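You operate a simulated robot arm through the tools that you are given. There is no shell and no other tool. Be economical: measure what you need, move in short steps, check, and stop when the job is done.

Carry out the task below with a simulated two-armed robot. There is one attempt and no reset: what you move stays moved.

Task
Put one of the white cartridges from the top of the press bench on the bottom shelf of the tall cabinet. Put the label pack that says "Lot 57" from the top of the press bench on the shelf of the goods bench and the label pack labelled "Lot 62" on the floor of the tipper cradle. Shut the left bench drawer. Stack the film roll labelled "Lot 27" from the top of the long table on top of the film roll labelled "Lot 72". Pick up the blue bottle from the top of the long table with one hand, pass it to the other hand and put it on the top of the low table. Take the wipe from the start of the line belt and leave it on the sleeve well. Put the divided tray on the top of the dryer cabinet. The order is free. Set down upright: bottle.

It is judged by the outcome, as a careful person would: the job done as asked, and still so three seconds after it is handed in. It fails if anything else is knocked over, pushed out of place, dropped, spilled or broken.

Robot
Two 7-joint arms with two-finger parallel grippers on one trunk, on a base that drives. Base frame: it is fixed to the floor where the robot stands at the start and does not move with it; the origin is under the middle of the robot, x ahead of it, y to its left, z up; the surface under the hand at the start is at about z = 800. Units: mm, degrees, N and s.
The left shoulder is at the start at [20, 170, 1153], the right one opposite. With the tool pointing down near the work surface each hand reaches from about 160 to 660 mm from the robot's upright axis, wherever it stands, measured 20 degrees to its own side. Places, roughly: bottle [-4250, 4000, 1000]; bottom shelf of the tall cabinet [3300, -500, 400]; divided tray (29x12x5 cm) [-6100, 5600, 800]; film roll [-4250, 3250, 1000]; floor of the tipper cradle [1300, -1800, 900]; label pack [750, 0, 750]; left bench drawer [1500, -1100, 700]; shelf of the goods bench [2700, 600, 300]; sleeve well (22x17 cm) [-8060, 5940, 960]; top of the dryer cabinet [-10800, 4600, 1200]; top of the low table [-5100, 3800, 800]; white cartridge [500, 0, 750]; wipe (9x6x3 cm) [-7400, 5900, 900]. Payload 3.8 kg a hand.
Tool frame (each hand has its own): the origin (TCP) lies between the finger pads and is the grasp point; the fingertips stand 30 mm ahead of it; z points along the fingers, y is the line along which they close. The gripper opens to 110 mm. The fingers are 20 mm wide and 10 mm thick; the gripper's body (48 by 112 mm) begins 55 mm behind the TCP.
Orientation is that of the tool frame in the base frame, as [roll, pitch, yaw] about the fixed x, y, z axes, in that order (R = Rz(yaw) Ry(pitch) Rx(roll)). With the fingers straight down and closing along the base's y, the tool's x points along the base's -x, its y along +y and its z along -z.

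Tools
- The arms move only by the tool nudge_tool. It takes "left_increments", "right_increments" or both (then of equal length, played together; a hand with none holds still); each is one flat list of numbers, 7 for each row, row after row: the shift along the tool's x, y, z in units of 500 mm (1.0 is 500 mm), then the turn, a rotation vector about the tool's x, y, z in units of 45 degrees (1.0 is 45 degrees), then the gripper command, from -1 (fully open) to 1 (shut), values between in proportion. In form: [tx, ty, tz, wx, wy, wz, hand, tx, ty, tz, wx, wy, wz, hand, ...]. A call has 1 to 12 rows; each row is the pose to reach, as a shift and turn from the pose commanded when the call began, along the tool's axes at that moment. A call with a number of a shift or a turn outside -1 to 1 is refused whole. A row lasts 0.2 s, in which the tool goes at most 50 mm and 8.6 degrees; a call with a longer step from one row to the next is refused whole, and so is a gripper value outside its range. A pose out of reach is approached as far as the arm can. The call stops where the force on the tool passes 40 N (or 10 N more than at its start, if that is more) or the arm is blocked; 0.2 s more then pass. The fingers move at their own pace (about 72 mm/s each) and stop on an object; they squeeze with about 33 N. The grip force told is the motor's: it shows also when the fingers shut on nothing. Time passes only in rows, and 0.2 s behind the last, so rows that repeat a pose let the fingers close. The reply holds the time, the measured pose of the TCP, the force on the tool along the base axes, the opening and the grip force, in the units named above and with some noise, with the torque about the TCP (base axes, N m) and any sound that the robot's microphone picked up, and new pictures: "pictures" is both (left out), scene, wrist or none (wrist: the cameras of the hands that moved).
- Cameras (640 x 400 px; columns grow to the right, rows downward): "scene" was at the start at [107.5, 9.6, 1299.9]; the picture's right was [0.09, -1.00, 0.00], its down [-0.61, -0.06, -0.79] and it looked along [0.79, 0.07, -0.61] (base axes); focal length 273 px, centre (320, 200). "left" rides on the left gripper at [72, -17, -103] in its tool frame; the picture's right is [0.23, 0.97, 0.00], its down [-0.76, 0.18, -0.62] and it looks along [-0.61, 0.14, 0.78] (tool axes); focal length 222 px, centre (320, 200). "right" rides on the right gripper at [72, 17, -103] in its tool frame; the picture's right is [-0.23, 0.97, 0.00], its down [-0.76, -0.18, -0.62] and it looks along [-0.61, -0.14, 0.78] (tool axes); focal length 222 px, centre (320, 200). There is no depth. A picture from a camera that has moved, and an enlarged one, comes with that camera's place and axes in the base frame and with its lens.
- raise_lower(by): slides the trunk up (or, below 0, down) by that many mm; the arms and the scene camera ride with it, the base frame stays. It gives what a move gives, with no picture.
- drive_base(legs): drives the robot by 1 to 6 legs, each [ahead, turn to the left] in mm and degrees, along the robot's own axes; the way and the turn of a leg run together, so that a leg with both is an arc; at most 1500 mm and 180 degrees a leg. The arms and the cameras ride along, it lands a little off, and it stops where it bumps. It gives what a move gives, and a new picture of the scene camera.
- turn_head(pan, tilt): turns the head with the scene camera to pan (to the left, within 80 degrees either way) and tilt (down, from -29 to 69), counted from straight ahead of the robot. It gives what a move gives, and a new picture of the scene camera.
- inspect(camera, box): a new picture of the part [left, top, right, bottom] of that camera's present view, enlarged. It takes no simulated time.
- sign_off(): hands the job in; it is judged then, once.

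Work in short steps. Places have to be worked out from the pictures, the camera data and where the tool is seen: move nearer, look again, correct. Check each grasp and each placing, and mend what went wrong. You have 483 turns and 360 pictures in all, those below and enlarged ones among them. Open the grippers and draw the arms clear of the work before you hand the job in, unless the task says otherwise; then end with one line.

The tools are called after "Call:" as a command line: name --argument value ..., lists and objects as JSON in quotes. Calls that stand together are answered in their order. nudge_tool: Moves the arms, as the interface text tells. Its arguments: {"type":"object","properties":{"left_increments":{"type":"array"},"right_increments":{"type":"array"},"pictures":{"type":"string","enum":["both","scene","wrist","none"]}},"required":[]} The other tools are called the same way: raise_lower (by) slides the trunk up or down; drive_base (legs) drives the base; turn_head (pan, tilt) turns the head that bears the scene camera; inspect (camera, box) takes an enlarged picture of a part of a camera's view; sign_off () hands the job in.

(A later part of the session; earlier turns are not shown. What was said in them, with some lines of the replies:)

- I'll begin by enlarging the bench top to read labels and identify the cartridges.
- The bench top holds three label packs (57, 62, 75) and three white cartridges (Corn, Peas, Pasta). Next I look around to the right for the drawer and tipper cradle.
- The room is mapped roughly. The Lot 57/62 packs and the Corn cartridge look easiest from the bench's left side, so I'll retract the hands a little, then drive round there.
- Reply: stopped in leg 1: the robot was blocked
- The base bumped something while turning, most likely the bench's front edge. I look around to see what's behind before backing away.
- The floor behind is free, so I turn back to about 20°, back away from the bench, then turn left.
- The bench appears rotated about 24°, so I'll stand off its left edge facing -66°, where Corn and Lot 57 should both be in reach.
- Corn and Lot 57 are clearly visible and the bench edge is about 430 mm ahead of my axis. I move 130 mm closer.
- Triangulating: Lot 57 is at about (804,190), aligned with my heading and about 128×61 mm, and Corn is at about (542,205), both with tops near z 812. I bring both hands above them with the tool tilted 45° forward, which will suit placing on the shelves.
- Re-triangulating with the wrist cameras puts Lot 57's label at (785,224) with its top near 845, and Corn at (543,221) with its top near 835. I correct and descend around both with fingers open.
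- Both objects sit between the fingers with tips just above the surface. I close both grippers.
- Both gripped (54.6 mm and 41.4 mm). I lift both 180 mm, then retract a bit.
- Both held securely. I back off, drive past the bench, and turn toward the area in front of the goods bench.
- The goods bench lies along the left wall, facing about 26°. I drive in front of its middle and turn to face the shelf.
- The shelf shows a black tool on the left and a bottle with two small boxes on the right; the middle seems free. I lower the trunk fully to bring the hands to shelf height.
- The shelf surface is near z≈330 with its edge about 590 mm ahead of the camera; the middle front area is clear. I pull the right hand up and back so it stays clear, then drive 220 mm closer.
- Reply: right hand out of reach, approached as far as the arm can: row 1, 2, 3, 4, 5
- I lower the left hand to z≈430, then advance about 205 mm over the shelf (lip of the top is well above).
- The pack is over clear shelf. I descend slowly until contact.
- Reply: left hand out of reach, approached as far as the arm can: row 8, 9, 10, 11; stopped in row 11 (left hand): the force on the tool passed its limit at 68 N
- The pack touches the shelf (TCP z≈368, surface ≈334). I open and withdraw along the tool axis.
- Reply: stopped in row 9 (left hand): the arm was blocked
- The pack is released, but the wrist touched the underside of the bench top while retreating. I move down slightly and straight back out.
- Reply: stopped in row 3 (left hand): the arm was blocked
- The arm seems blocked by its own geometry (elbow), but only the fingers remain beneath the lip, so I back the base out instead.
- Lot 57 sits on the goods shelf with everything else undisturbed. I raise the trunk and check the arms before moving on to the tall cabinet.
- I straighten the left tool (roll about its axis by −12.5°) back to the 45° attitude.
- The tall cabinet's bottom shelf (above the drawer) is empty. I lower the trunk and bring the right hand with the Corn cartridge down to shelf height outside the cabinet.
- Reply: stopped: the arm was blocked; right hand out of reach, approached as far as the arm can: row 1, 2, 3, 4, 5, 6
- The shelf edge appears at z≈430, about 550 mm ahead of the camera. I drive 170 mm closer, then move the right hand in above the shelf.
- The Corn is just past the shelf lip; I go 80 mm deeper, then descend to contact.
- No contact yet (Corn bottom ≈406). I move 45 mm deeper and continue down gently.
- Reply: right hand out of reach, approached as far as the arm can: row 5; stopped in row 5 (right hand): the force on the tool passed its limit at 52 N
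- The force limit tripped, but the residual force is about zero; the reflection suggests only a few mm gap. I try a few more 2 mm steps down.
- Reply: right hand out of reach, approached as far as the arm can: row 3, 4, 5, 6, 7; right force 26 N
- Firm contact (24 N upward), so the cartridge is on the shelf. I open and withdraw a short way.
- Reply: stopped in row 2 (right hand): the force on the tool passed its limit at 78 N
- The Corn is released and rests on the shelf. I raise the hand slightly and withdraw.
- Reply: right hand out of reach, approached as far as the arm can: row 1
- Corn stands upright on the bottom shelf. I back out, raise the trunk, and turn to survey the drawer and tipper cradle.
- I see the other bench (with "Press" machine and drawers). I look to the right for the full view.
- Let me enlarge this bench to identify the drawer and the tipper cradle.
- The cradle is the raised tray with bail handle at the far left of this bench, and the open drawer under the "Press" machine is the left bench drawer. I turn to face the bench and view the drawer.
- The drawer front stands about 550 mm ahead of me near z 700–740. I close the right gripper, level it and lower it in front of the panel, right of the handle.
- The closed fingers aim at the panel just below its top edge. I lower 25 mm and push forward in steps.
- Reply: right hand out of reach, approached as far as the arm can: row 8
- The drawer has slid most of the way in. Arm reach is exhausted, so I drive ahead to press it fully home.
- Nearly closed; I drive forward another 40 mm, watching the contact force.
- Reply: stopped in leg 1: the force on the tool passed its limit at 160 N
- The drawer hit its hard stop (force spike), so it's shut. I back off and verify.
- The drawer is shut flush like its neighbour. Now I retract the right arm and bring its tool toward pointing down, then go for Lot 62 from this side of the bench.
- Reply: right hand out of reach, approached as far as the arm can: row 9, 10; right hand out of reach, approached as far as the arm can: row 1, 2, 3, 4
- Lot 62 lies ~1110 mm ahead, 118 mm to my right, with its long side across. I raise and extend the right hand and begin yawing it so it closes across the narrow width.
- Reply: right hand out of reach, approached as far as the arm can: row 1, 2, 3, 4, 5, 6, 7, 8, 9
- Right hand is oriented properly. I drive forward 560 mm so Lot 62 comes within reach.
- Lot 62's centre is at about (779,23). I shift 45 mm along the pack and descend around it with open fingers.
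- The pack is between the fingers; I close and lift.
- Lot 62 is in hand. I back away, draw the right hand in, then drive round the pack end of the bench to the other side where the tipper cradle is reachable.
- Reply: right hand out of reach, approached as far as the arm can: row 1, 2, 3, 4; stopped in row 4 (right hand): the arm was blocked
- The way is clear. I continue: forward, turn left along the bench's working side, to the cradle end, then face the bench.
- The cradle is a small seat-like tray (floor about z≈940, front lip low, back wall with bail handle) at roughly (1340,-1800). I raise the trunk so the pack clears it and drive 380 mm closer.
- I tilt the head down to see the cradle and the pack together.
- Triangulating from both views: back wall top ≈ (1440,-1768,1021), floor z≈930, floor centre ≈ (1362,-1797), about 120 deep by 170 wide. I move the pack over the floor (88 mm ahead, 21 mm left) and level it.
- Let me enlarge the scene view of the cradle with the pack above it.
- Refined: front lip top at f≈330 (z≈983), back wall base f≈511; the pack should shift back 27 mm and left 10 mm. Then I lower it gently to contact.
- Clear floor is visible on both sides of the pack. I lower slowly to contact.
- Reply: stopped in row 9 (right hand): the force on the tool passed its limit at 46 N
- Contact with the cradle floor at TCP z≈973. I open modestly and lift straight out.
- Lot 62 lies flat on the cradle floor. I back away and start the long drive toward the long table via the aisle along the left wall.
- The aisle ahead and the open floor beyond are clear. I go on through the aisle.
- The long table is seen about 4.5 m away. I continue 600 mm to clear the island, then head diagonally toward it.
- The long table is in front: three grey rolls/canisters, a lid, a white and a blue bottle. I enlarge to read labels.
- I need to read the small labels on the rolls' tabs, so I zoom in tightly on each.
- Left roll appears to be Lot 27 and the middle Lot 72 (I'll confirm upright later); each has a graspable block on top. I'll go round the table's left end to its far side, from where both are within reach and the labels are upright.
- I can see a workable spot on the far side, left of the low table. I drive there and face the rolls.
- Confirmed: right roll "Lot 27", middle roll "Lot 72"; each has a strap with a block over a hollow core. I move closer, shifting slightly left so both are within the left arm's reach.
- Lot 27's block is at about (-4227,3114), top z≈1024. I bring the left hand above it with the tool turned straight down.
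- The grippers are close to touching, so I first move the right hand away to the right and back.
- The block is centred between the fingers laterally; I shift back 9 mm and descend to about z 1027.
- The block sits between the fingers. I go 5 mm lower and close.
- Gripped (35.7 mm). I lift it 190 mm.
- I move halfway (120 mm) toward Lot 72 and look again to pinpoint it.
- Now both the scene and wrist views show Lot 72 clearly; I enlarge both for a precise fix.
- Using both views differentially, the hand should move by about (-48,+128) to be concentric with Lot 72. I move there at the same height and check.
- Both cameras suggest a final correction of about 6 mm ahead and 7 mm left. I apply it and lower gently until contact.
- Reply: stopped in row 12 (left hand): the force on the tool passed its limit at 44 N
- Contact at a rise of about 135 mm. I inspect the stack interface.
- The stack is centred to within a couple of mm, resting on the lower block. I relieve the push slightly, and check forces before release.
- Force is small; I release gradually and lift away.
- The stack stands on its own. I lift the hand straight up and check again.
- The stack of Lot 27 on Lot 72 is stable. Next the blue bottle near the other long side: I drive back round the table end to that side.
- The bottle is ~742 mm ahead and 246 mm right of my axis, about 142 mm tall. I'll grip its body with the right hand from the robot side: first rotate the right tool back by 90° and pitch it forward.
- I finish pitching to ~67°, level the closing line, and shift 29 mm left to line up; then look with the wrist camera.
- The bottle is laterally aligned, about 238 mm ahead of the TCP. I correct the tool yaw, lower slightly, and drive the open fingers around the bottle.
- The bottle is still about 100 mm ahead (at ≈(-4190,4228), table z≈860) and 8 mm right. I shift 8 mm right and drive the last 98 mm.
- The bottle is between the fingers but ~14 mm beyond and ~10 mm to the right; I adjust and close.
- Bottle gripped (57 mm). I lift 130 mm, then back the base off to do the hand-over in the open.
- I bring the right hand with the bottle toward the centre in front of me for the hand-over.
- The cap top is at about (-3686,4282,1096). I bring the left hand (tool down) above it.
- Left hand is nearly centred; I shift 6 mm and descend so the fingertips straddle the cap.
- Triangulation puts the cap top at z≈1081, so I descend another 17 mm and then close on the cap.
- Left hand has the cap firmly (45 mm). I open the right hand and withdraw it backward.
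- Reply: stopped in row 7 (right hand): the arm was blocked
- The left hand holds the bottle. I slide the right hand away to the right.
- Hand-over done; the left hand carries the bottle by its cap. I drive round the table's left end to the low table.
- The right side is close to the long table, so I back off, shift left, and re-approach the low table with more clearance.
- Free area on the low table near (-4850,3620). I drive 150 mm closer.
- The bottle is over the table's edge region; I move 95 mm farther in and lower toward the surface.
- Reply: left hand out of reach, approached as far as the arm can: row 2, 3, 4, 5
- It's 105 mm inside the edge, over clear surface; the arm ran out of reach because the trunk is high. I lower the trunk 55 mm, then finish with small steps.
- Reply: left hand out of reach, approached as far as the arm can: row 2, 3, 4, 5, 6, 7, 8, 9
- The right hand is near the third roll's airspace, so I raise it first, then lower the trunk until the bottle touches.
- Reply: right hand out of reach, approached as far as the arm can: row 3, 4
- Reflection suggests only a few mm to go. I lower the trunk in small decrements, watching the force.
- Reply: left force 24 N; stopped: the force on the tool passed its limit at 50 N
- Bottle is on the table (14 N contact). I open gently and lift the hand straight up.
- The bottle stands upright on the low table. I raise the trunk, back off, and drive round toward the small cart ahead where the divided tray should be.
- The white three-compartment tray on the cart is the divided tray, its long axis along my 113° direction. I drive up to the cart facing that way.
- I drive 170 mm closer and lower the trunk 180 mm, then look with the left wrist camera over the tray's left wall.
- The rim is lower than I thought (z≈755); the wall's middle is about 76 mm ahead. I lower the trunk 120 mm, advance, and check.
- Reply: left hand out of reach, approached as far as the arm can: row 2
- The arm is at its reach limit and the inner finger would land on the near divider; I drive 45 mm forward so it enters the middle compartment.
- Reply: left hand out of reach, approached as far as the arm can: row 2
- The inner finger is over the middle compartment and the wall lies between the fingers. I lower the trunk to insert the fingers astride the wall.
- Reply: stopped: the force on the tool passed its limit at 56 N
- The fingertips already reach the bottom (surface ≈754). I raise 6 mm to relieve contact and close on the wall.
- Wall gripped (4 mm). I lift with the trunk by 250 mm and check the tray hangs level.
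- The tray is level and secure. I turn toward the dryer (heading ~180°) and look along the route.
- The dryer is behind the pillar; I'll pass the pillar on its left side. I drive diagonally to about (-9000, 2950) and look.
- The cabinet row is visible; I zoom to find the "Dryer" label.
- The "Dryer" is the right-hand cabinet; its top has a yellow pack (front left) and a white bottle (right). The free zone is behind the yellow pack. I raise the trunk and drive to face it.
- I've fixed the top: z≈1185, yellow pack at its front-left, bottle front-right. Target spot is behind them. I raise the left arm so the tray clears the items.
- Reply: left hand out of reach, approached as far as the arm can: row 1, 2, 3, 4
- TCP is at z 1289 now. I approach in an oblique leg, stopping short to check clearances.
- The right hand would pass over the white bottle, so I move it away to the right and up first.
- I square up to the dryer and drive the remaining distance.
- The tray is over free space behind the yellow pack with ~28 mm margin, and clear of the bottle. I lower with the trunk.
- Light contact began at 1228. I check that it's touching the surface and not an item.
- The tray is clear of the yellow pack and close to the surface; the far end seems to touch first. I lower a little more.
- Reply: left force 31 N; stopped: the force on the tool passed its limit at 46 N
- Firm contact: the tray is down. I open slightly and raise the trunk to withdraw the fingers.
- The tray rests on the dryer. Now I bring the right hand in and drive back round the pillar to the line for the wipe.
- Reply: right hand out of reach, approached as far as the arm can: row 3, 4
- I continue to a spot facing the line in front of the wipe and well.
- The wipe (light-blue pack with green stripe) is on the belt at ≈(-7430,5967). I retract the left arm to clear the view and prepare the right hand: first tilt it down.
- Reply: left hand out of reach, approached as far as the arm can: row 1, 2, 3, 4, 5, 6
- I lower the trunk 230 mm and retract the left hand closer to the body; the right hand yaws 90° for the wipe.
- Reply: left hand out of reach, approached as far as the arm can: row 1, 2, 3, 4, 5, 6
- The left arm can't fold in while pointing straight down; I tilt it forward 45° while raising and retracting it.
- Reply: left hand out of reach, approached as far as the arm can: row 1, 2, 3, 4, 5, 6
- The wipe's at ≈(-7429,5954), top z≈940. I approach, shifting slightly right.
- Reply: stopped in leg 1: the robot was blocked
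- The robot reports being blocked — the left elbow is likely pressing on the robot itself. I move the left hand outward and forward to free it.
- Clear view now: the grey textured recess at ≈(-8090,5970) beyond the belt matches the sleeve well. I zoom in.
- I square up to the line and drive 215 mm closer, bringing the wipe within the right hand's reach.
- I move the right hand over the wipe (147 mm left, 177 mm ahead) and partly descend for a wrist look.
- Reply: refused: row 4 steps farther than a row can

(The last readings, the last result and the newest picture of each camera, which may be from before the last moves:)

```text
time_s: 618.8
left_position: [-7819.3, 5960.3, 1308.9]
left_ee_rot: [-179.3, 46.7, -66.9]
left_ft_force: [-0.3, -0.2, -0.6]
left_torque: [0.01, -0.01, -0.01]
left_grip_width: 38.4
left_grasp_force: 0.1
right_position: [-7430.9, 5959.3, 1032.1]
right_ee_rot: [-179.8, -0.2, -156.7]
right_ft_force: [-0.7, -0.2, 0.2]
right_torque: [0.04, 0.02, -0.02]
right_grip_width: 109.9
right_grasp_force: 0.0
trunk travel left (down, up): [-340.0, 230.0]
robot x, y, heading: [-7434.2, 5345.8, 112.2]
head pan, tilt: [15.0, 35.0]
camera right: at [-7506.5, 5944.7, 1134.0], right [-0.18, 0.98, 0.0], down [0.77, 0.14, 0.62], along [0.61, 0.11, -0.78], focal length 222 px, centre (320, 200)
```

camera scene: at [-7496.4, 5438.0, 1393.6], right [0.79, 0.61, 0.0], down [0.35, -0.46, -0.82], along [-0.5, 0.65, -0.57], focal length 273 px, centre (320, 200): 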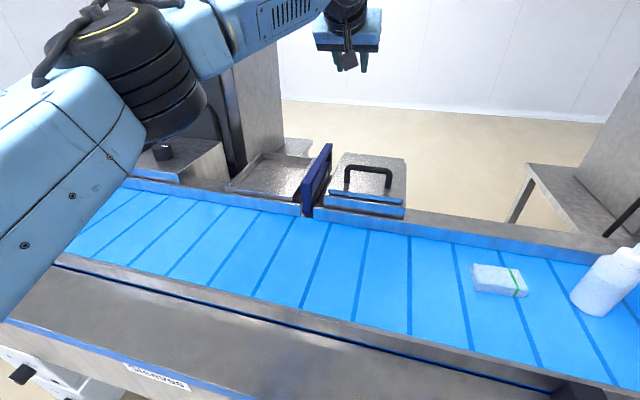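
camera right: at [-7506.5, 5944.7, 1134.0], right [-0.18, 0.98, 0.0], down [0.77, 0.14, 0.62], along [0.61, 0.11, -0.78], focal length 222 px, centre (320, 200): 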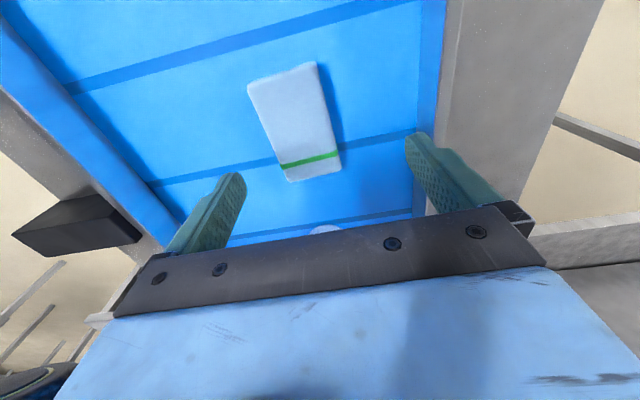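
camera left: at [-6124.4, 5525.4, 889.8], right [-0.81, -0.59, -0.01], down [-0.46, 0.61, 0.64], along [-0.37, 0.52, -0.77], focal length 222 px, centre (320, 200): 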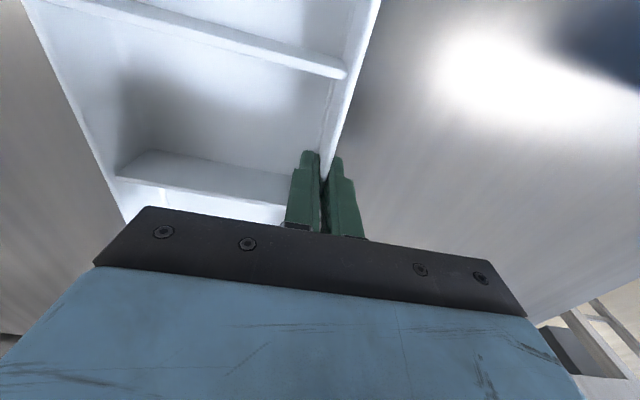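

The wipe centre is at ≈(-7435,5936); I correct 13 mm left and 20 mm back, narrow the opening, and descend.

Call:
nudge_tool --right_increments '[0.013, -0.02, 0.03, 0, 0, 0, -0.6, 0.026, -0.039, 0.09, 0, 0, 0, -0.6, 0.026, -0.039, 0.14, 0, 0, 0, -0.6, 0.026, -0.039, 0.164, 0, 0, 0, -0.6]' --pictures "wrist"

```text
time_s: 619.9
left_position: [-7817.8, 5959.2, 1308.4]
left_ee_rot: [-179.2, 46.9, -66.9]
left_ft_force: [0.6, 0.6, -0.6]
left_torque: [-0.02, -0.01, 0.02]
left_grip_width: 38.4
left_grasp_force: 0.0
right_position: [-7436.9, 5937.7, 960.4]
right_ee_rot: [179.4, -0.4, -156.6]
right_ft_force: [1.0, -7.3, 15.7]
right_torque: [-1.0, -0.51, -0.13]
right_grip_width: 91.9
right_grasp_force: 3.7
trunk travel left (down, up): [-340.0, 230.0]
robot x, y, heading: [-7435.1, 5344.4, 112.4]
head pan, tilt: [15.0, 35.0]
stopped in row 4 (right hand): the force on the tool passed its limit at 44 N (the readings are from after the stop); the commanded pose is now the measured one
camera right: at [-7510.6, 5922.7, 1064.5], right [-0.18, 0.98, 0.01], down [0.78, 0.13, 0.62], along [0.61, 0.12, -0.79], focal length 222 px, centre (320, 200)
```

right: 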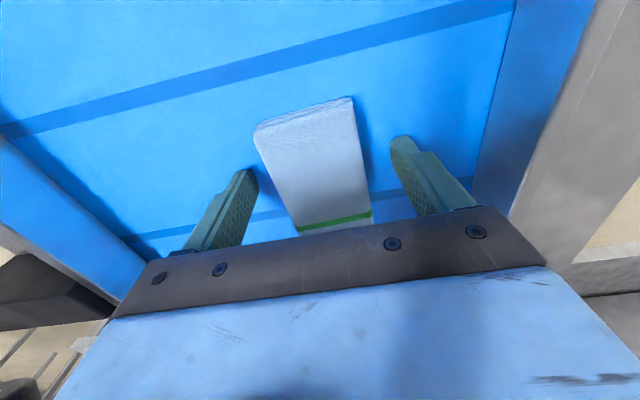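

The fingertips touched the belt (z≈930) astride the wipe. I rise 4 mm, close and lift.

Call:
nudge_tool --right_increments '[0, 0, -0.008, 0, 0, 0, -0.4, 0, 0, -0.008, 0, 0, 0, 0.3, 0, 0, -0.008, 0, 0, 0, 1, 0, 0, -0.008, 0, 0, 0, 1, 0, 0, -0.008, 0, 0, 0, 1, 0, 0, -0.07, 0, 0, 0, 1, 0, 0, -0.16, 0, 0, 0, 1, 0, 0, -0.25, 0, 0, 0, 1]' --pictures "wrist"

```text
time_s: 621.7
left_position: [-7818.7, 5960.2, 1308.7]
left_ee_rot: [-179.3, 46.8, -66.9]
left_ft_force: [0.3, -0.5, -0.4]
left_torque: [-0.02, 0.03, -0.02]
left_grip_width: 38.4
left_grasp_force: 0.0
right_position: [-7434.8, 5936.4, 1083.3]
right_ee_rot: [179.5, -0.3, -156.7]
right_ft_force: [-0.6, 0.1, -0.1]
right_torque: [0.03, 0.0, 0.03]
right_grip_width: 53.0
right_grasp_force: 33.3
trunk travel left (down, up): [-340.0, 230.0]
robot x, y, heading: [-7436.1, 5347.3, 112.4]
head pan, tilt: [15.0, 35.0]
camera right: at [-7509.7, 5921.9, 1186.9], right [-0.18, 0.98, 0.01], down [0.77, 0.13, 0.62], along [0.61, 0.12, -0.79], focal length 222 px, centre (320, 200)
```

right: 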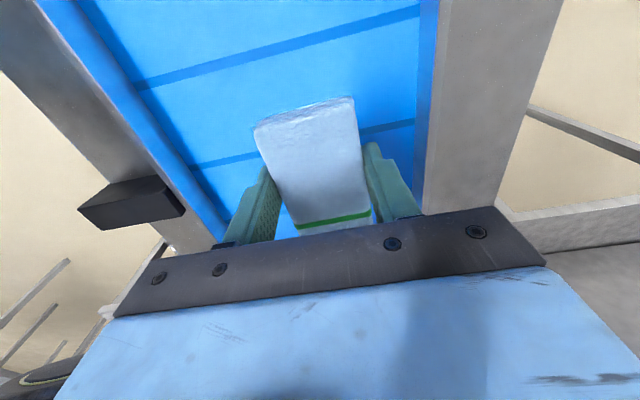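

Wipe is held. The well lies ~516 mm behind the line's front — beyond tool-down reach — so I'll set the wipe back down rotated 90° and regrasp it with a forward-pitched hand. First rotate the tool back −90°.

Call:
nudge_tool --right_increments '[0, 0, 0, 0, 0, -0.17, 1, 0, 0, 0, 0, 0, -0.34, 1, 0, 0, 0, 0, 0, -0.51, 1, 0, 0, 0, 0, 0, -0.68, 1, 0, 0, 0, 0, 0, -0.85, 1, 0, 0, 0, 0, 0, -1, 1]' --pictures "none"

Call:
nudge_tool --right_increments '[0, 0, 0, 0, 0, -0.17, 1, 0, 0, 0, 0, 0, -0.34, 1, 0, 0, 0, 0, 0, -0.51, 1, 0, 0, 0, 0, 0, -0.68, 1, 0, 0, 0, 0, 0, -0.85, 1, 0, 0, 0, 0, 0, -1, 1]' --pictures "wrist"

```text
time_s: 623.1
left_position: [-7818.2, 5959.6, 1308.5]
left_ee_rot: [-179.3, 46.8, -66.9]
left_ft_force: [-0.2, -0.3, -0.3]
left_torque: [-0.01, 0.01, 0.01]
left_grip_width: 38.6
left_grasp_force: 0.1
right_position: [-7434.6, 5938.6, 1082.8]
right_ee_rot: [179.5, 0.2, -111.6]
right_ft_force: [0.3, -0.2, -0.5]
right_torque: [0.0, 0.03, 0.03]
right_grip_width: 53.0
right_grasp_force: 32.4
trunk travel left (down, up): [-340.0, 230.0]
robot x, y, heading: [-7435.2, 5346.7, 112.1]
head pan, tilt: [15.0, 35.0]
```

```text
time_s: 624.5
left_position: [-7817.9, 5961.2, 1308.0]
left_ee_rot: [-179.2, 46.8, -67.0]
left_ft_force: [-0.1, -0.6, -0.2]
left_torque: [-0.02, 0.0, 0.0]
left_grip_width: 38.6
left_grasp_force: 0.2
right_position: [-7436.2, 5937.4, 1083.1]
right_ee_rot: [179.7, 0.6, -66.5]
right_ft_force: [0.3, 0.2, -0.2]
right_torque: [0.04, -0.03, 0.02]
right_grip_width: 52.8
right_grasp_force: 32.9
trunk travel left (down, up): [-340.0, 230.0]
robot x, y, heading: [-7432.4, 5346.5, 112.2]
head pan, tilt: [15.0, 35.0]
camera right: at [-7422.7, 5862.6, 1185.9], right [-0.98, -0.18, 0.01], down [-0.14, 0.77, 0.63], along [-0.12, 0.62, -0.78], focal length 222 px, centre (320, 200)
```

right: 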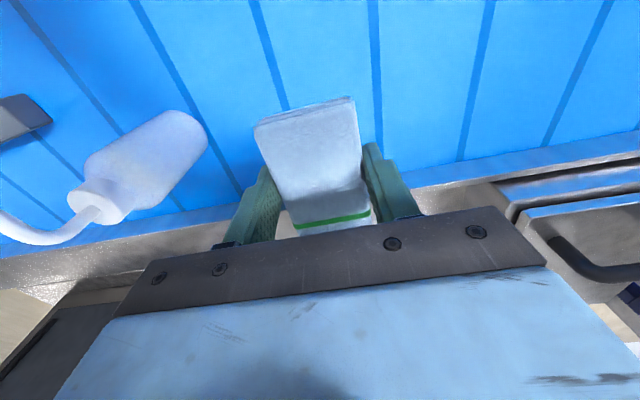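

I lower the wipe back to the belt, open slightly, and pivot the hand about it to a 50° forward pitch.

Call:
nudge_tool --right_increments '[0, 0, 0.08, 0, 0, 0, 1, 0, 0, 0.16, 0, 0, 0, 1, 0, 0, 0.22, 0, 0, 0, 1, 0, 0, 0.236, 0, 0, 0, 1, 0, 0, 0.236, 0, 0, 0, 0, 0, 0, 0.236, 0, 0, 0, -0.3, 0, 0, 0.236, 0, 0, 0, -0.3]' --pictures "none"

Call:
nudge_tool --right_increments '[0, 0, -0.004, 0, -0.18, 0, -0.3, 0, 0, -0.004, 0, -0.36, 0, -0.3, 0, 0, -0.002, 0, -0.54, 0, -0.3, 0, 0, 0, 0, -0.72, 0, -0.3, 0, 0, 0, 0, -0.9, 0, -0.3, 0, 0, 0, 0, -1, 0, -0.3]' --pictures "wrist"

```text
time_s: 626.1
left_position: [-7817.6, 5959.6, 1308.0]
left_ee_rot: [-179.2, 46.8, -66.8]
left_ft_force: [0.4, -0.2, -0.8]
left_torque: [-0.02, 0.04, 0.0]
left_grip_width: 38.4
left_grasp_force: 0.0
right_position: [-7436.2, 5938.8, 965.2]
right_ee_rot: [179.8, 0.5, -66.7]
right_ft_force: [-0.5, 0.9, 0.3]
right_torque: [-0.01, -0.04, -0.01]
right_grip_width: 71.3
right_grasp_force: 0.0
trunk travel left (down, up): [-340.0, 230.0]
robot x, y, heading: [-7436.5, 5340.7, 112.3]
head pan, tilt: [15.0, 35.0]
```

```text
time_s: 627.5
left_position: [-7818.5, 5960.1, 1308.1]
left_ee_rot: [-179.3, 46.7, -66.9]
left_ft_force: [0.2, 0.2, -0.3]
left_torque: [0.02, -0.01, 0.04]
left_grip_width: 38.7
left_grasp_force: 0.1
right_position: [-7436.7, 5939.5, 966.7]
right_ee_rot: [179.7, 45.7, -67.0]
right_ft_force: [-0.2, 0.0, 0.0]
right_torque: [0.01, 0.02, -0.03]
right_grip_width: 71.6
right_grasp_force: 0.2
trunk travel left (down, up): [-340.0, 230.0]
robot x, y, heading: [-7432.5, 5340.0, 112.0]
head pan, tilt: [15.0, 35.0]
camera right: at [-7403.9, 5816.6, 986.0], right [-0.96, -0.24, 0.17], down [0.13, 0.15, 0.98], along [-0.26, 0.96, -0.11], focal length 222 px, centre (320, 200)
```

right: 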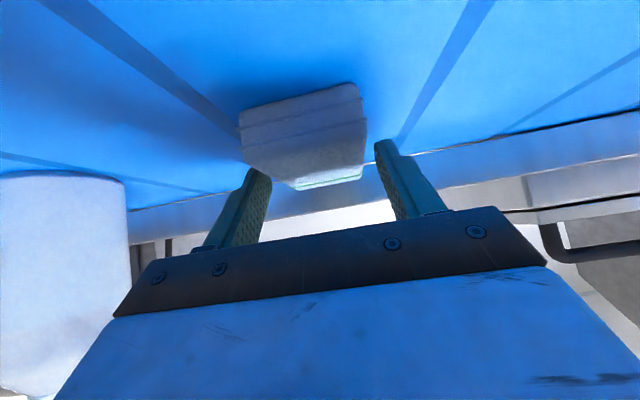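

The wipe lies flat between the pitched fingers. I add 9° pitch, lower 6 mm, close, and lift.

Call:
nudge_tool --right_increments '[0.005, 0, 0.005, 0, -0.18, 0, -0.3, 0.009, 0, 0.009, 0, -0.2, 0, -0.3, 0.009, 0, 0.009, 0, -0.2, 0, 1, 0.009, 0, 0.009, 0, -0.2, 0, 1, 0.009, 0, 0.009, 0, -0.2, 0, 1, -0.05, 0, -0.05, 0, -0.2, 0, 1, -0.11, 0, -0.11, 0, -0.2, 0, 1, -0.17, 0, -0.17, 0, -0.2, 0, 1]' --pictures "wrist"

```text
time_s: 629.3
left_position: [-7817.5, 5959.8, 1309.8]
left_ee_rot: [-179.2, 46.7, -66.8]
left_ft_force: [0.0, 0.0, 0.0]
left_torque: [0.01, 0.02, 0.03]
left_grip_width: 38.6
left_grasp_force: 0.2
right_position: [-7435.5, 5938.9, 1087.1]
right_ee_rot: [179.6, 54.5, -67.0]
right_ft_force: [-0.4, -0.1, 0.2]
right_torque: [0.01, 0.02, 0.02]
right_grip_width: 53.0
right_grasp_force: 33.2
trunk travel left (down, up): [-340.0, 230.0]
robot x, y, heading: [-7436.3, 5347.2, 112.3]
head pan, tilt: [15.0, 35.0]
camera right: at [-7402.6, 5814.3, 1087.7], right [-0.95, -0.26, 0.19], down [0.19, 0.01, 0.98], along [-0.26, 0.96, 0.04], focal length 222 px, centre (320, 200)
```

right: 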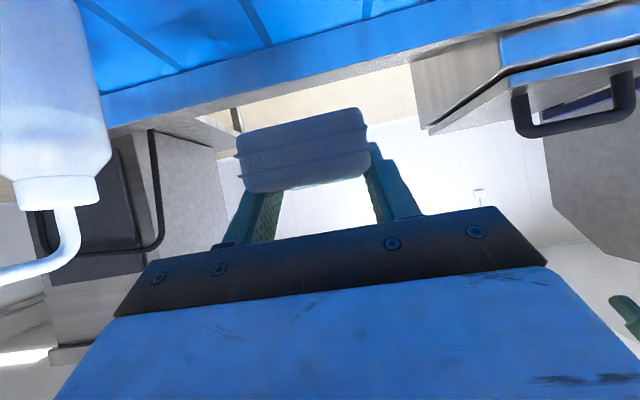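

Regrasped with pitch 54°. I back away from the line and move left in front of the sleeve well.

Call:
drive_base --legs '[[-450, 0], [0, 58.7], [620, 0], [0, -58.7]]'

```text
time_s: 640.3
left_position: [-8263.3, 5632.3, 1308.8]
left_ee_rot: [-179.3, 46.8, -66.8]
left_ft_force: [0.5, 0.3, -0.5]
left_torque: [-0.01, 0.01, 0.03]
left_grip_width: 38.7
left_grasp_force: 0.1
right_position: [-7879.9, 5613.0, 1087.3]
right_ee_rot: [179.6, 54.5, -66.8]
right_ft_force: [0.3, -0.1, 0.3]
right_torque: [-0.01, 0.02, 0.02]
right_grip_width: 52.9
right_grasp_force: 32.8
trunk travel left (down, up): [-340.0, 230.0]
robot x, y, heading: [-7879.8, 5015.3, 112.7]
head pan, tilt: [15.0, 35.0]
camera scene: at [-7938.3, 5111.1, 1393.7], right [0.79, 0.61, 0.0], down [0.35, -0.45, -0.82], along [-0.5, 0.65, -0.57], focal length 273 px, centre (320, 200)
```

scene: 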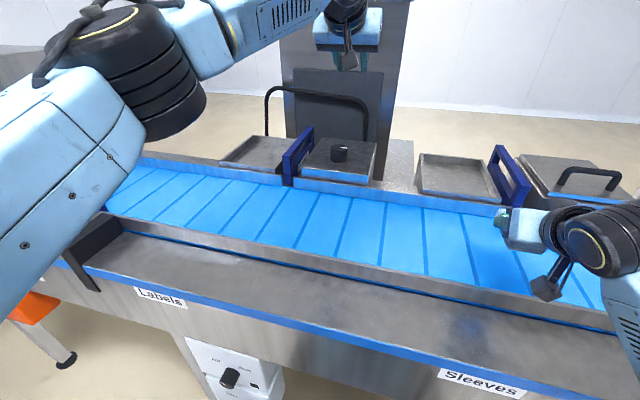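

I can see both stations: the sleeve well is the open tray left of the right-hand blue gate, at ≈(-8063,5930), z≈970. I drive 165 mm closer.

Call:
drive_base --legs '[[165, 0]]'

Call:
turn_head --pan -5 --tilt 35

```text
time_s: 641.8
left_position: [-8326.4, 5784.0, 1308.2]
left_ee_rot: [-179.3, 46.7, -66.7]
left_ft_force: [-0.3, -0.4, 0.4]
left_torque: [0.02, 0.01, -0.03]
left_grip_width: 38.3
left_grasp_force: 0.0
right_position: [-7943.2, 5764.9, 1086.4]
right_ee_rot: [179.6, 54.5, -66.8]
right_ft_force: [-0.5, 0.2, -1.5]
right_torque: [0.04, 0.01, -0.01]
right_grip_width: 53.2
right_grasp_force: 33.0
trunk travel left (down, up): [-340.0, 230.0]
robot x, y, heading: [-7941.9, 5173.3, 112.8]
head pan, tilt: [15.0, 35.0]
camera scene: at [-8002.1, 5262.9, 1393.6], right [0.79, 0.61, 0.0], down [0.35, -0.45, -0.82], along [-0.5, 0.65, -0.57], focal length 273 px, centre (320, 200)
```

scene: 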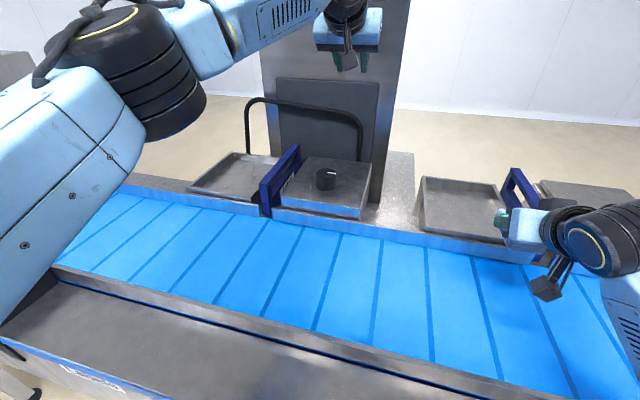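

```text
time_s: 642.6
left_position: [-8326.4, 5783.9, 1307.9]
left_ee_rot: [-179.3, 46.8, -66.8]
left_ft_force: [-0.3, 0.4, 1.5]
left_torque: [0.02, 0.0, -0.01]
left_grip_width: 38.5
left_grasp_force: 0.0
right_position: [-7944.0, 5763.9, 1086.0]
right_ee_rot: [179.6, 54.5, -66.8]
right_ft_force: [-0.2, 0.1, 0.5]
right_torque: [0.0, 0.0, 0.0]
right_grip_width: 53.2
right_grasp_force: 32.9
trunk travel left (down, up): [-340.0, 230.0]
robot x, y, heading: [-7939.6, 5171.0, 112.5]
head pan, tilt: [-5.0, 35.0]
camera scene: at [-7974.7, 5276.1, 1393.7], right [0.95, 0.3, 0.0], down [0.17, -0.55, -0.82], along [-0.25, 0.78, -0.57], focal length 273 px, centre (320, 200)
```

scene: 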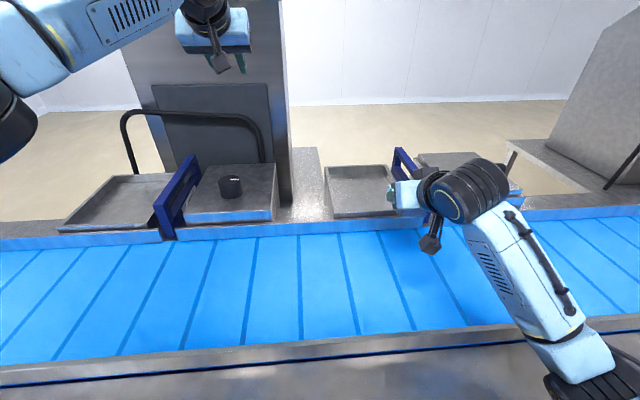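

I extend the right hand 194 mm ahead and 45 mm left to be over the well.

Call:
nudge_tool --right_increments '[-0.045, 0.018, 0.063, 0, 0, 0, 1, -0.09, 0.036, 0.126, 0, 0, 0, 1, -0.135, 0.054, 0.19, 0, 0, 0, 1, -0.18, 0.072, 0.253, 0, 0, 0, 1, -0.225, 0.09, 0.316, 0, 0, 0, 1]'

```text
time_s: 643.8
left_position: [-8327.2, 5784.6, 1308.0]
left_ee_rot: [-179.3, 46.8, -66.7]
left_ft_force: [0.1, -0.2, -0.3]
left_torque: [-0.02, 0.02, 0.0]
left_grip_width: 38.5
left_grasp_force: 0.1
right_position: [-8063.4, 5923.4, 1087.0]
right_ee_rot: [179.8, 54.4, -66.7]
right_ft_force: [-0.1, -0.4, -0.1]
right_torque: [-0.01, 0.03, -0.02]
right_grip_width: 53.1
right_grasp_force: 32.4
trunk travel left (down, up): [-340.0, 230.0]
robot x, y, heading: [-7942.1, 5171.5, 112.6]
head pan, tilt: [-5.0, 35.0]
camera scene: at [-7975.6, 5276.4, 1393.6], right [0.95, 0.3, 0.0], down [0.17, -0.55, -0.82], along [-0.25, 0.78, -0.57], focal length 273 px, centre (320, 200)
camera right: at [-8029.2, 5798.8, 1086.9], right [-0.94, -0.27, 0.19], down [0.19, 0.01, 0.98], along [-0.27, 0.96, 0.04], focal length 222 px, centre (320, 200)
```

scene: 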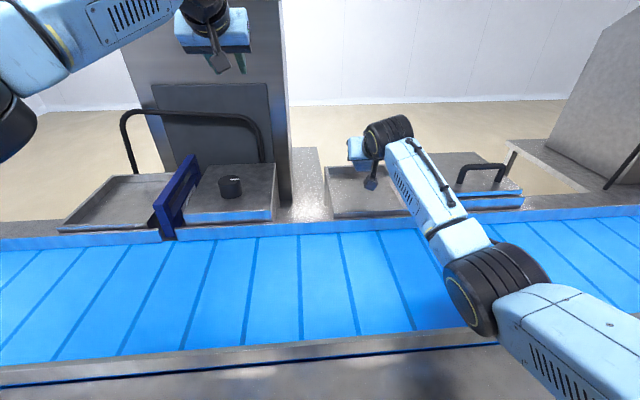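
right: 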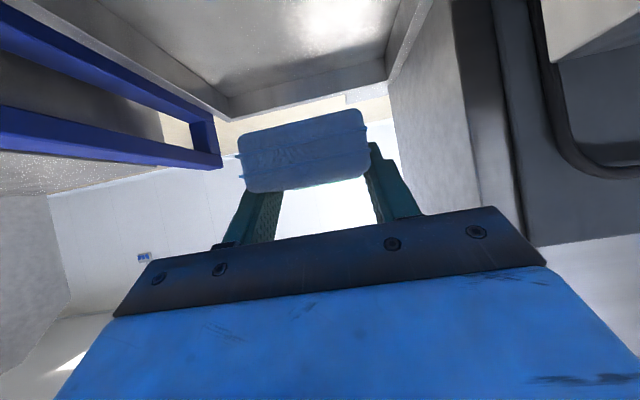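

The hand is centred over the well within ~10 mm. I descend to contact in small steps.

Call:
nudge_tool --right_increments '[0.049, 0, 0.035, 0, 0, 0, 1, 0.098, 0, 0.07, 0, 0, 0, 1, 0.11, 0, 0.078, 0, 0, 0, 1, 0.12, 0, 0.086, 0, 0, 0, 1, 0.13, 0, 0.093, 0, 0, 0, 1, 0.14, 0, 0.1, 0, 0, 0, 1, 0.15, 0, 0.107, 0, 0, 0, 1, 0.16, 0, 0.114, 0, 0, 0, 1, 0.17, 0, 0.121, 0, 0, 0, 1, 0.18, 0, 0.128, 0, 0, 0, 1, 0.19, 0, 0.136, 0, 0, 0, 1, 0.2, 0, 0.143, 0, 0, 0, 1]' --pictures "wrist"

```text
time_s: 646.2
left_position: [-8325.1, 5781.1, 1309.9]
left_ee_rot: [-179.3, 46.9, -67.0]
left_ft_force: [-0.3, 0.8, 0.0]
left_torque: [-0.01, -0.01, 0.0]
left_grip_width: 38.6
left_grasp_force: 0.0
right_position: [-8062.7, 5925.1, 985.1]
right_ee_rot: [179.6, 56.2, -66.7]
right_ft_force: [4.9, -9.5, 11.2]
right_torque: [-1.1, -0.34, 0.34]
right_grip_width: 53.2
right_grasp_force: 33.5
trunk travel left (down, up): [-340.0, 230.0]
robot x, y, heading: [-7937.5, 5172.6, 112.9]
head pan, tilt: [-5.0, 35.0]
stopped in row 12 (right hand): the force on the tool passed its limit at 58 N (the readings are from after the stop); the commanded pose is now the measured one
camera right: at [-8029.7, 5801.5, 982.5], right [-0.94, -0.27, 0.19], down [0.2, -0.01, 0.98], along [-0.27, 0.96, 0.07], focal length 222 px, centre (320, 200)
```

right: 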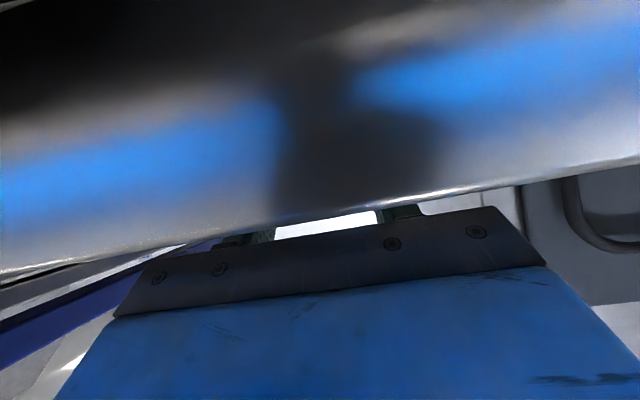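

Contact, but possibly the wrist camera housing against the tray's front wall. I check the scene view.

Call:
inspect --camera "scene" --box '[280, 100, 540, 260]'

```text
2.46 times, centred on (410, 180) of scene
camera zoom: at [-7973.5, 5273.2, 1393.7], right [0.95, 0.3, 0.0], down [0.17, -0.55, -0.82], along [-0.25, 0.78, -0.57], focal length 672 px, centre (98, 249)
```

zoom: 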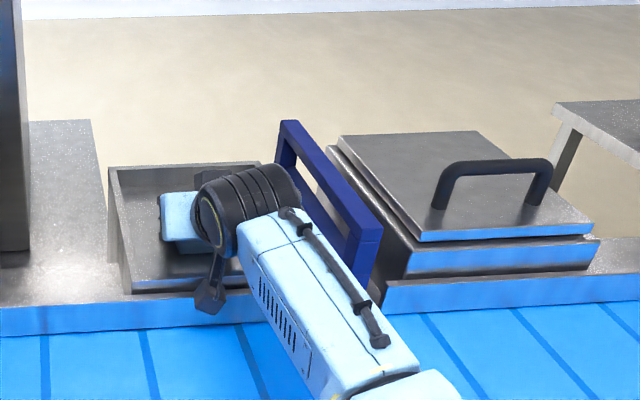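

Contact height (wipe bottom ≈958) agrees with the well's stated surface of ~960, so the wipe should be at the floor. I relieve the force and open.

Call:
nudge_tool --right_increments '[-0.004, 0, -0.003, 0, 0, 0, 1, -0.004, 0, -0.003, 0, 0, 0, 0.3, -0.004, 0, -0.003, 0, 0, 0, 0, -0.004, 0, -0.003, 0, 0, 0, -0.3, -0.004, 0, -0.003, 0, 0, 0, -0.4]' --pictures "none"

Call:
nudge_tool --right_increments '[-0.02, 0, -0.02, 0, 0, 0, -0.4, -0.06, 0, -0.07, 0, 0, 0, -0.4, -0.1, 0, -0.13, 0, 0, 0, -0.4, -0.13, 0, -0.2, 0, 0, 0, -0.4]'

```text
time_s: 647.4
left_position: [-8325.2, 5781.9, 1309.7]
left_ee_rot: [-179.2, 46.8, -66.7]
left_ft_force: [-0.6, -0.3, 1.0]
left_torque: [0.02, -0.03, 0.01]
left_grip_width: 38.9
left_grasp_force: 0.0
right_position: [-8064.3, 5926.1, 985.1]
right_ee_rot: [179.6, 55.9, -66.9]
right_ft_force: [-0.3, -9.2, 6.7]
right_torque: [-0.89, -0.2, -0.32]
right_grip_width: 76.9
right_grasp_force: 0.1
trunk travel left (down, up): [-340.0, 230.0]
robot x, y, heading: [-7936.0, 5172.6, 112.5]
head pan, tilt: [-5.0, 35.0]
```

```text
time_s: 648.4
left_position: [-8325.9, 5782.6, 1309.3]
left_ee_rot: [-179.3, 46.8, -66.8]
left_ft_force: [0.6, -0.2, -0.1]
left_torque: [-0.01, 0.0, 0.02]
left_grip_width: 38.7
left_grasp_force: 0.1
right_position: [-8045.6, 5883.9, 1093.9]
right_ee_rot: [179.6, 55.9, -66.7]
right_ft_force: [-0.8, 0.8, 0.8]
right_torque: [-0.03, 0.04, 0.01]
right_grip_width: 77.0
right_grasp_force: 0.1
trunk travel left (down, up): [-340.0, 230.0]
robot x, y, heading: [-7940.4, 5172.2, 112.6]
head pan, tilt: [-5.0, 35.0]
camera scene: at [-7974.4, 5275.5, 1393.7], right [0.95, 0.3, 0.0], down [0.17, -0.55, -0.82], along [-0.25, 0.78, -0.57], focal length 273 px, centre (320, 200)
camera right: at [-8010.9, 5760.1, 1092.5], right [-0.94, -0.27, 0.19], down [0.2, -0.01, 0.98], along [-0.27, 0.96, 0.06], focal length 222 px, centre (320, 200)
```

scene: 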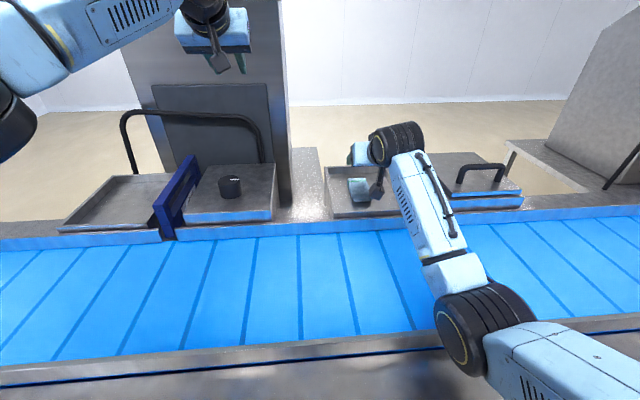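
right: 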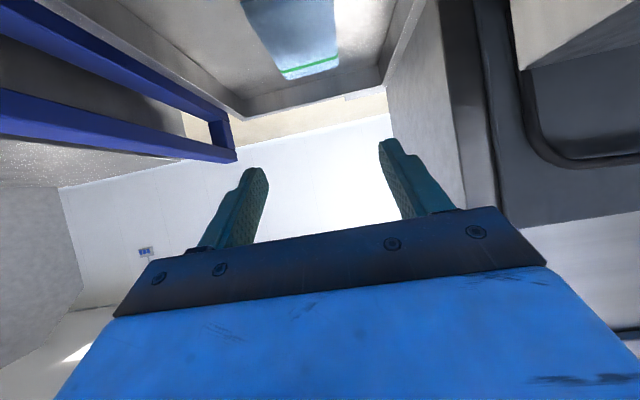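

The wipe lies flat in the sleeve well. I back away, open both grippers fully, and take a last look.

Call:
drive_base --legs '[[-500, 0]]'

Call:
nudge_tool --left_increments '[0, 0, 0, 0, 0, 0, -0.5, 0, 0, 0, 0, 0, 0, -1, 0, 0, 0, 0, 0, 0, -1]' --right_increments '[0, 0, 0, 0, 0, 0, -0.7, 0, 0, 0, 0, 0, 0, -1, 0, 0, 0, 0, 0, 0, -1]' --pictures "none"

Call:
inspect --camera "scene" --box '[250, 80, 450, 220]'

```text
time_s: 651.4
left_position: [-8132.8, 5319.9, 1308.2]
left_ee_rot: [-179.2, 46.8, -66.5]
left_ft_force: [-0.6, 0.2, 0.5]
left_torque: [-0.01, -0.04, 0.02]
left_grip_width: 38.6
left_grasp_force: 0.0
right_position: [-7853.4, 5421.5, 1094.6]
right_ee_rot: [179.6, 55.9, -66.5]
right_ft_force: [-0.3, -0.3, -0.3]
right_torque: [0.01, 0.01, -0.01]
right_grip_width: 76.8
right_grasp_force: 0.0
trunk travel left (down, up): [-340.0, 230.0]
robot x, y, heading: [-7745.9, 4707.6, 112.8]
head pan, tilt: [-5.0, 35.0]
camera scene: at [-7780.7, 4813.1, 1393.7], right [0.95, 0.31, 0.0], down [0.18, -0.55, -0.82], along [-0.25, 0.78, -0.57], focal length 273 px, centre (320, 200)
```

scene: 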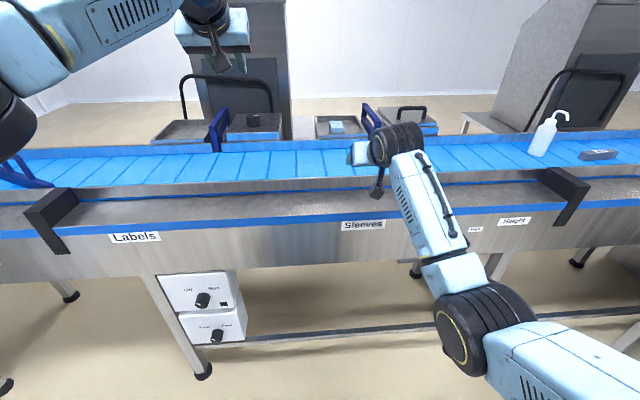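

```text
time_s: 652.2
left_position: [-8134.7, 5319.3, 1309.6]
left_ee_rot: [-179.4, 46.7, -66.6]
left_ft_force: [0.0, 0.0, -0.8]
left_torque: [0.0, -0.02, 0.0]
left_grip_width: 110.1
left_grasp_force: 0.1
right_position: [-7854.4, 5421.9, 1094.2]
right_ee_rot: [179.5, 55.9, -66.5]
right_ft_force: [0.0, -0.3, -0.1]
right_torque: [0.01, 0.02, 0.03]
right_grip_width: 110.1
right_grasp_force: 0.1
trunk travel left (down, up): [-340.0, 230.0]
robot x, y, heading: [-7748.5, 4708.5, 112.7]
head pan, tilt: [-5.0, 35.0]
```

```text
2.86 times, centred on (350, 150) of scene
camera zoom: at [-7780.9, 4813.6, 1393.7], right [0.95, 0.31, 0.0], down [0.18, -0.55, -0.82], along [-0.25, 0.78, -0.57], focal length 780 px, centre (234, 343)
```

zoom: 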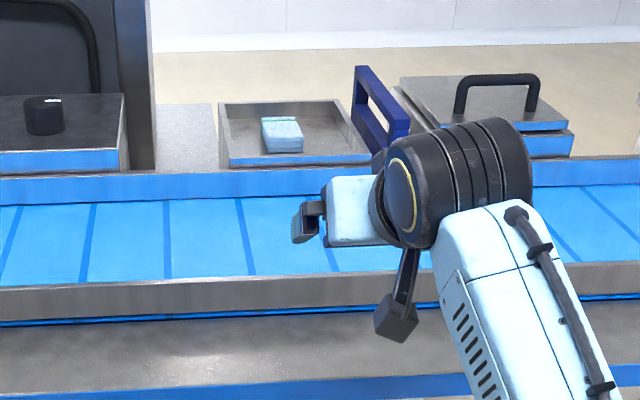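

The wipe is in the sleeve well, every task item has been checked in place, the grippers are open and the arms are clear, so I hand in the job.

Call:
sign_off

```text
The job is handed in.
```

All eight parts of the task are done. I looked at each one after placing it and handed the job in with both grippers open and the arms clear.
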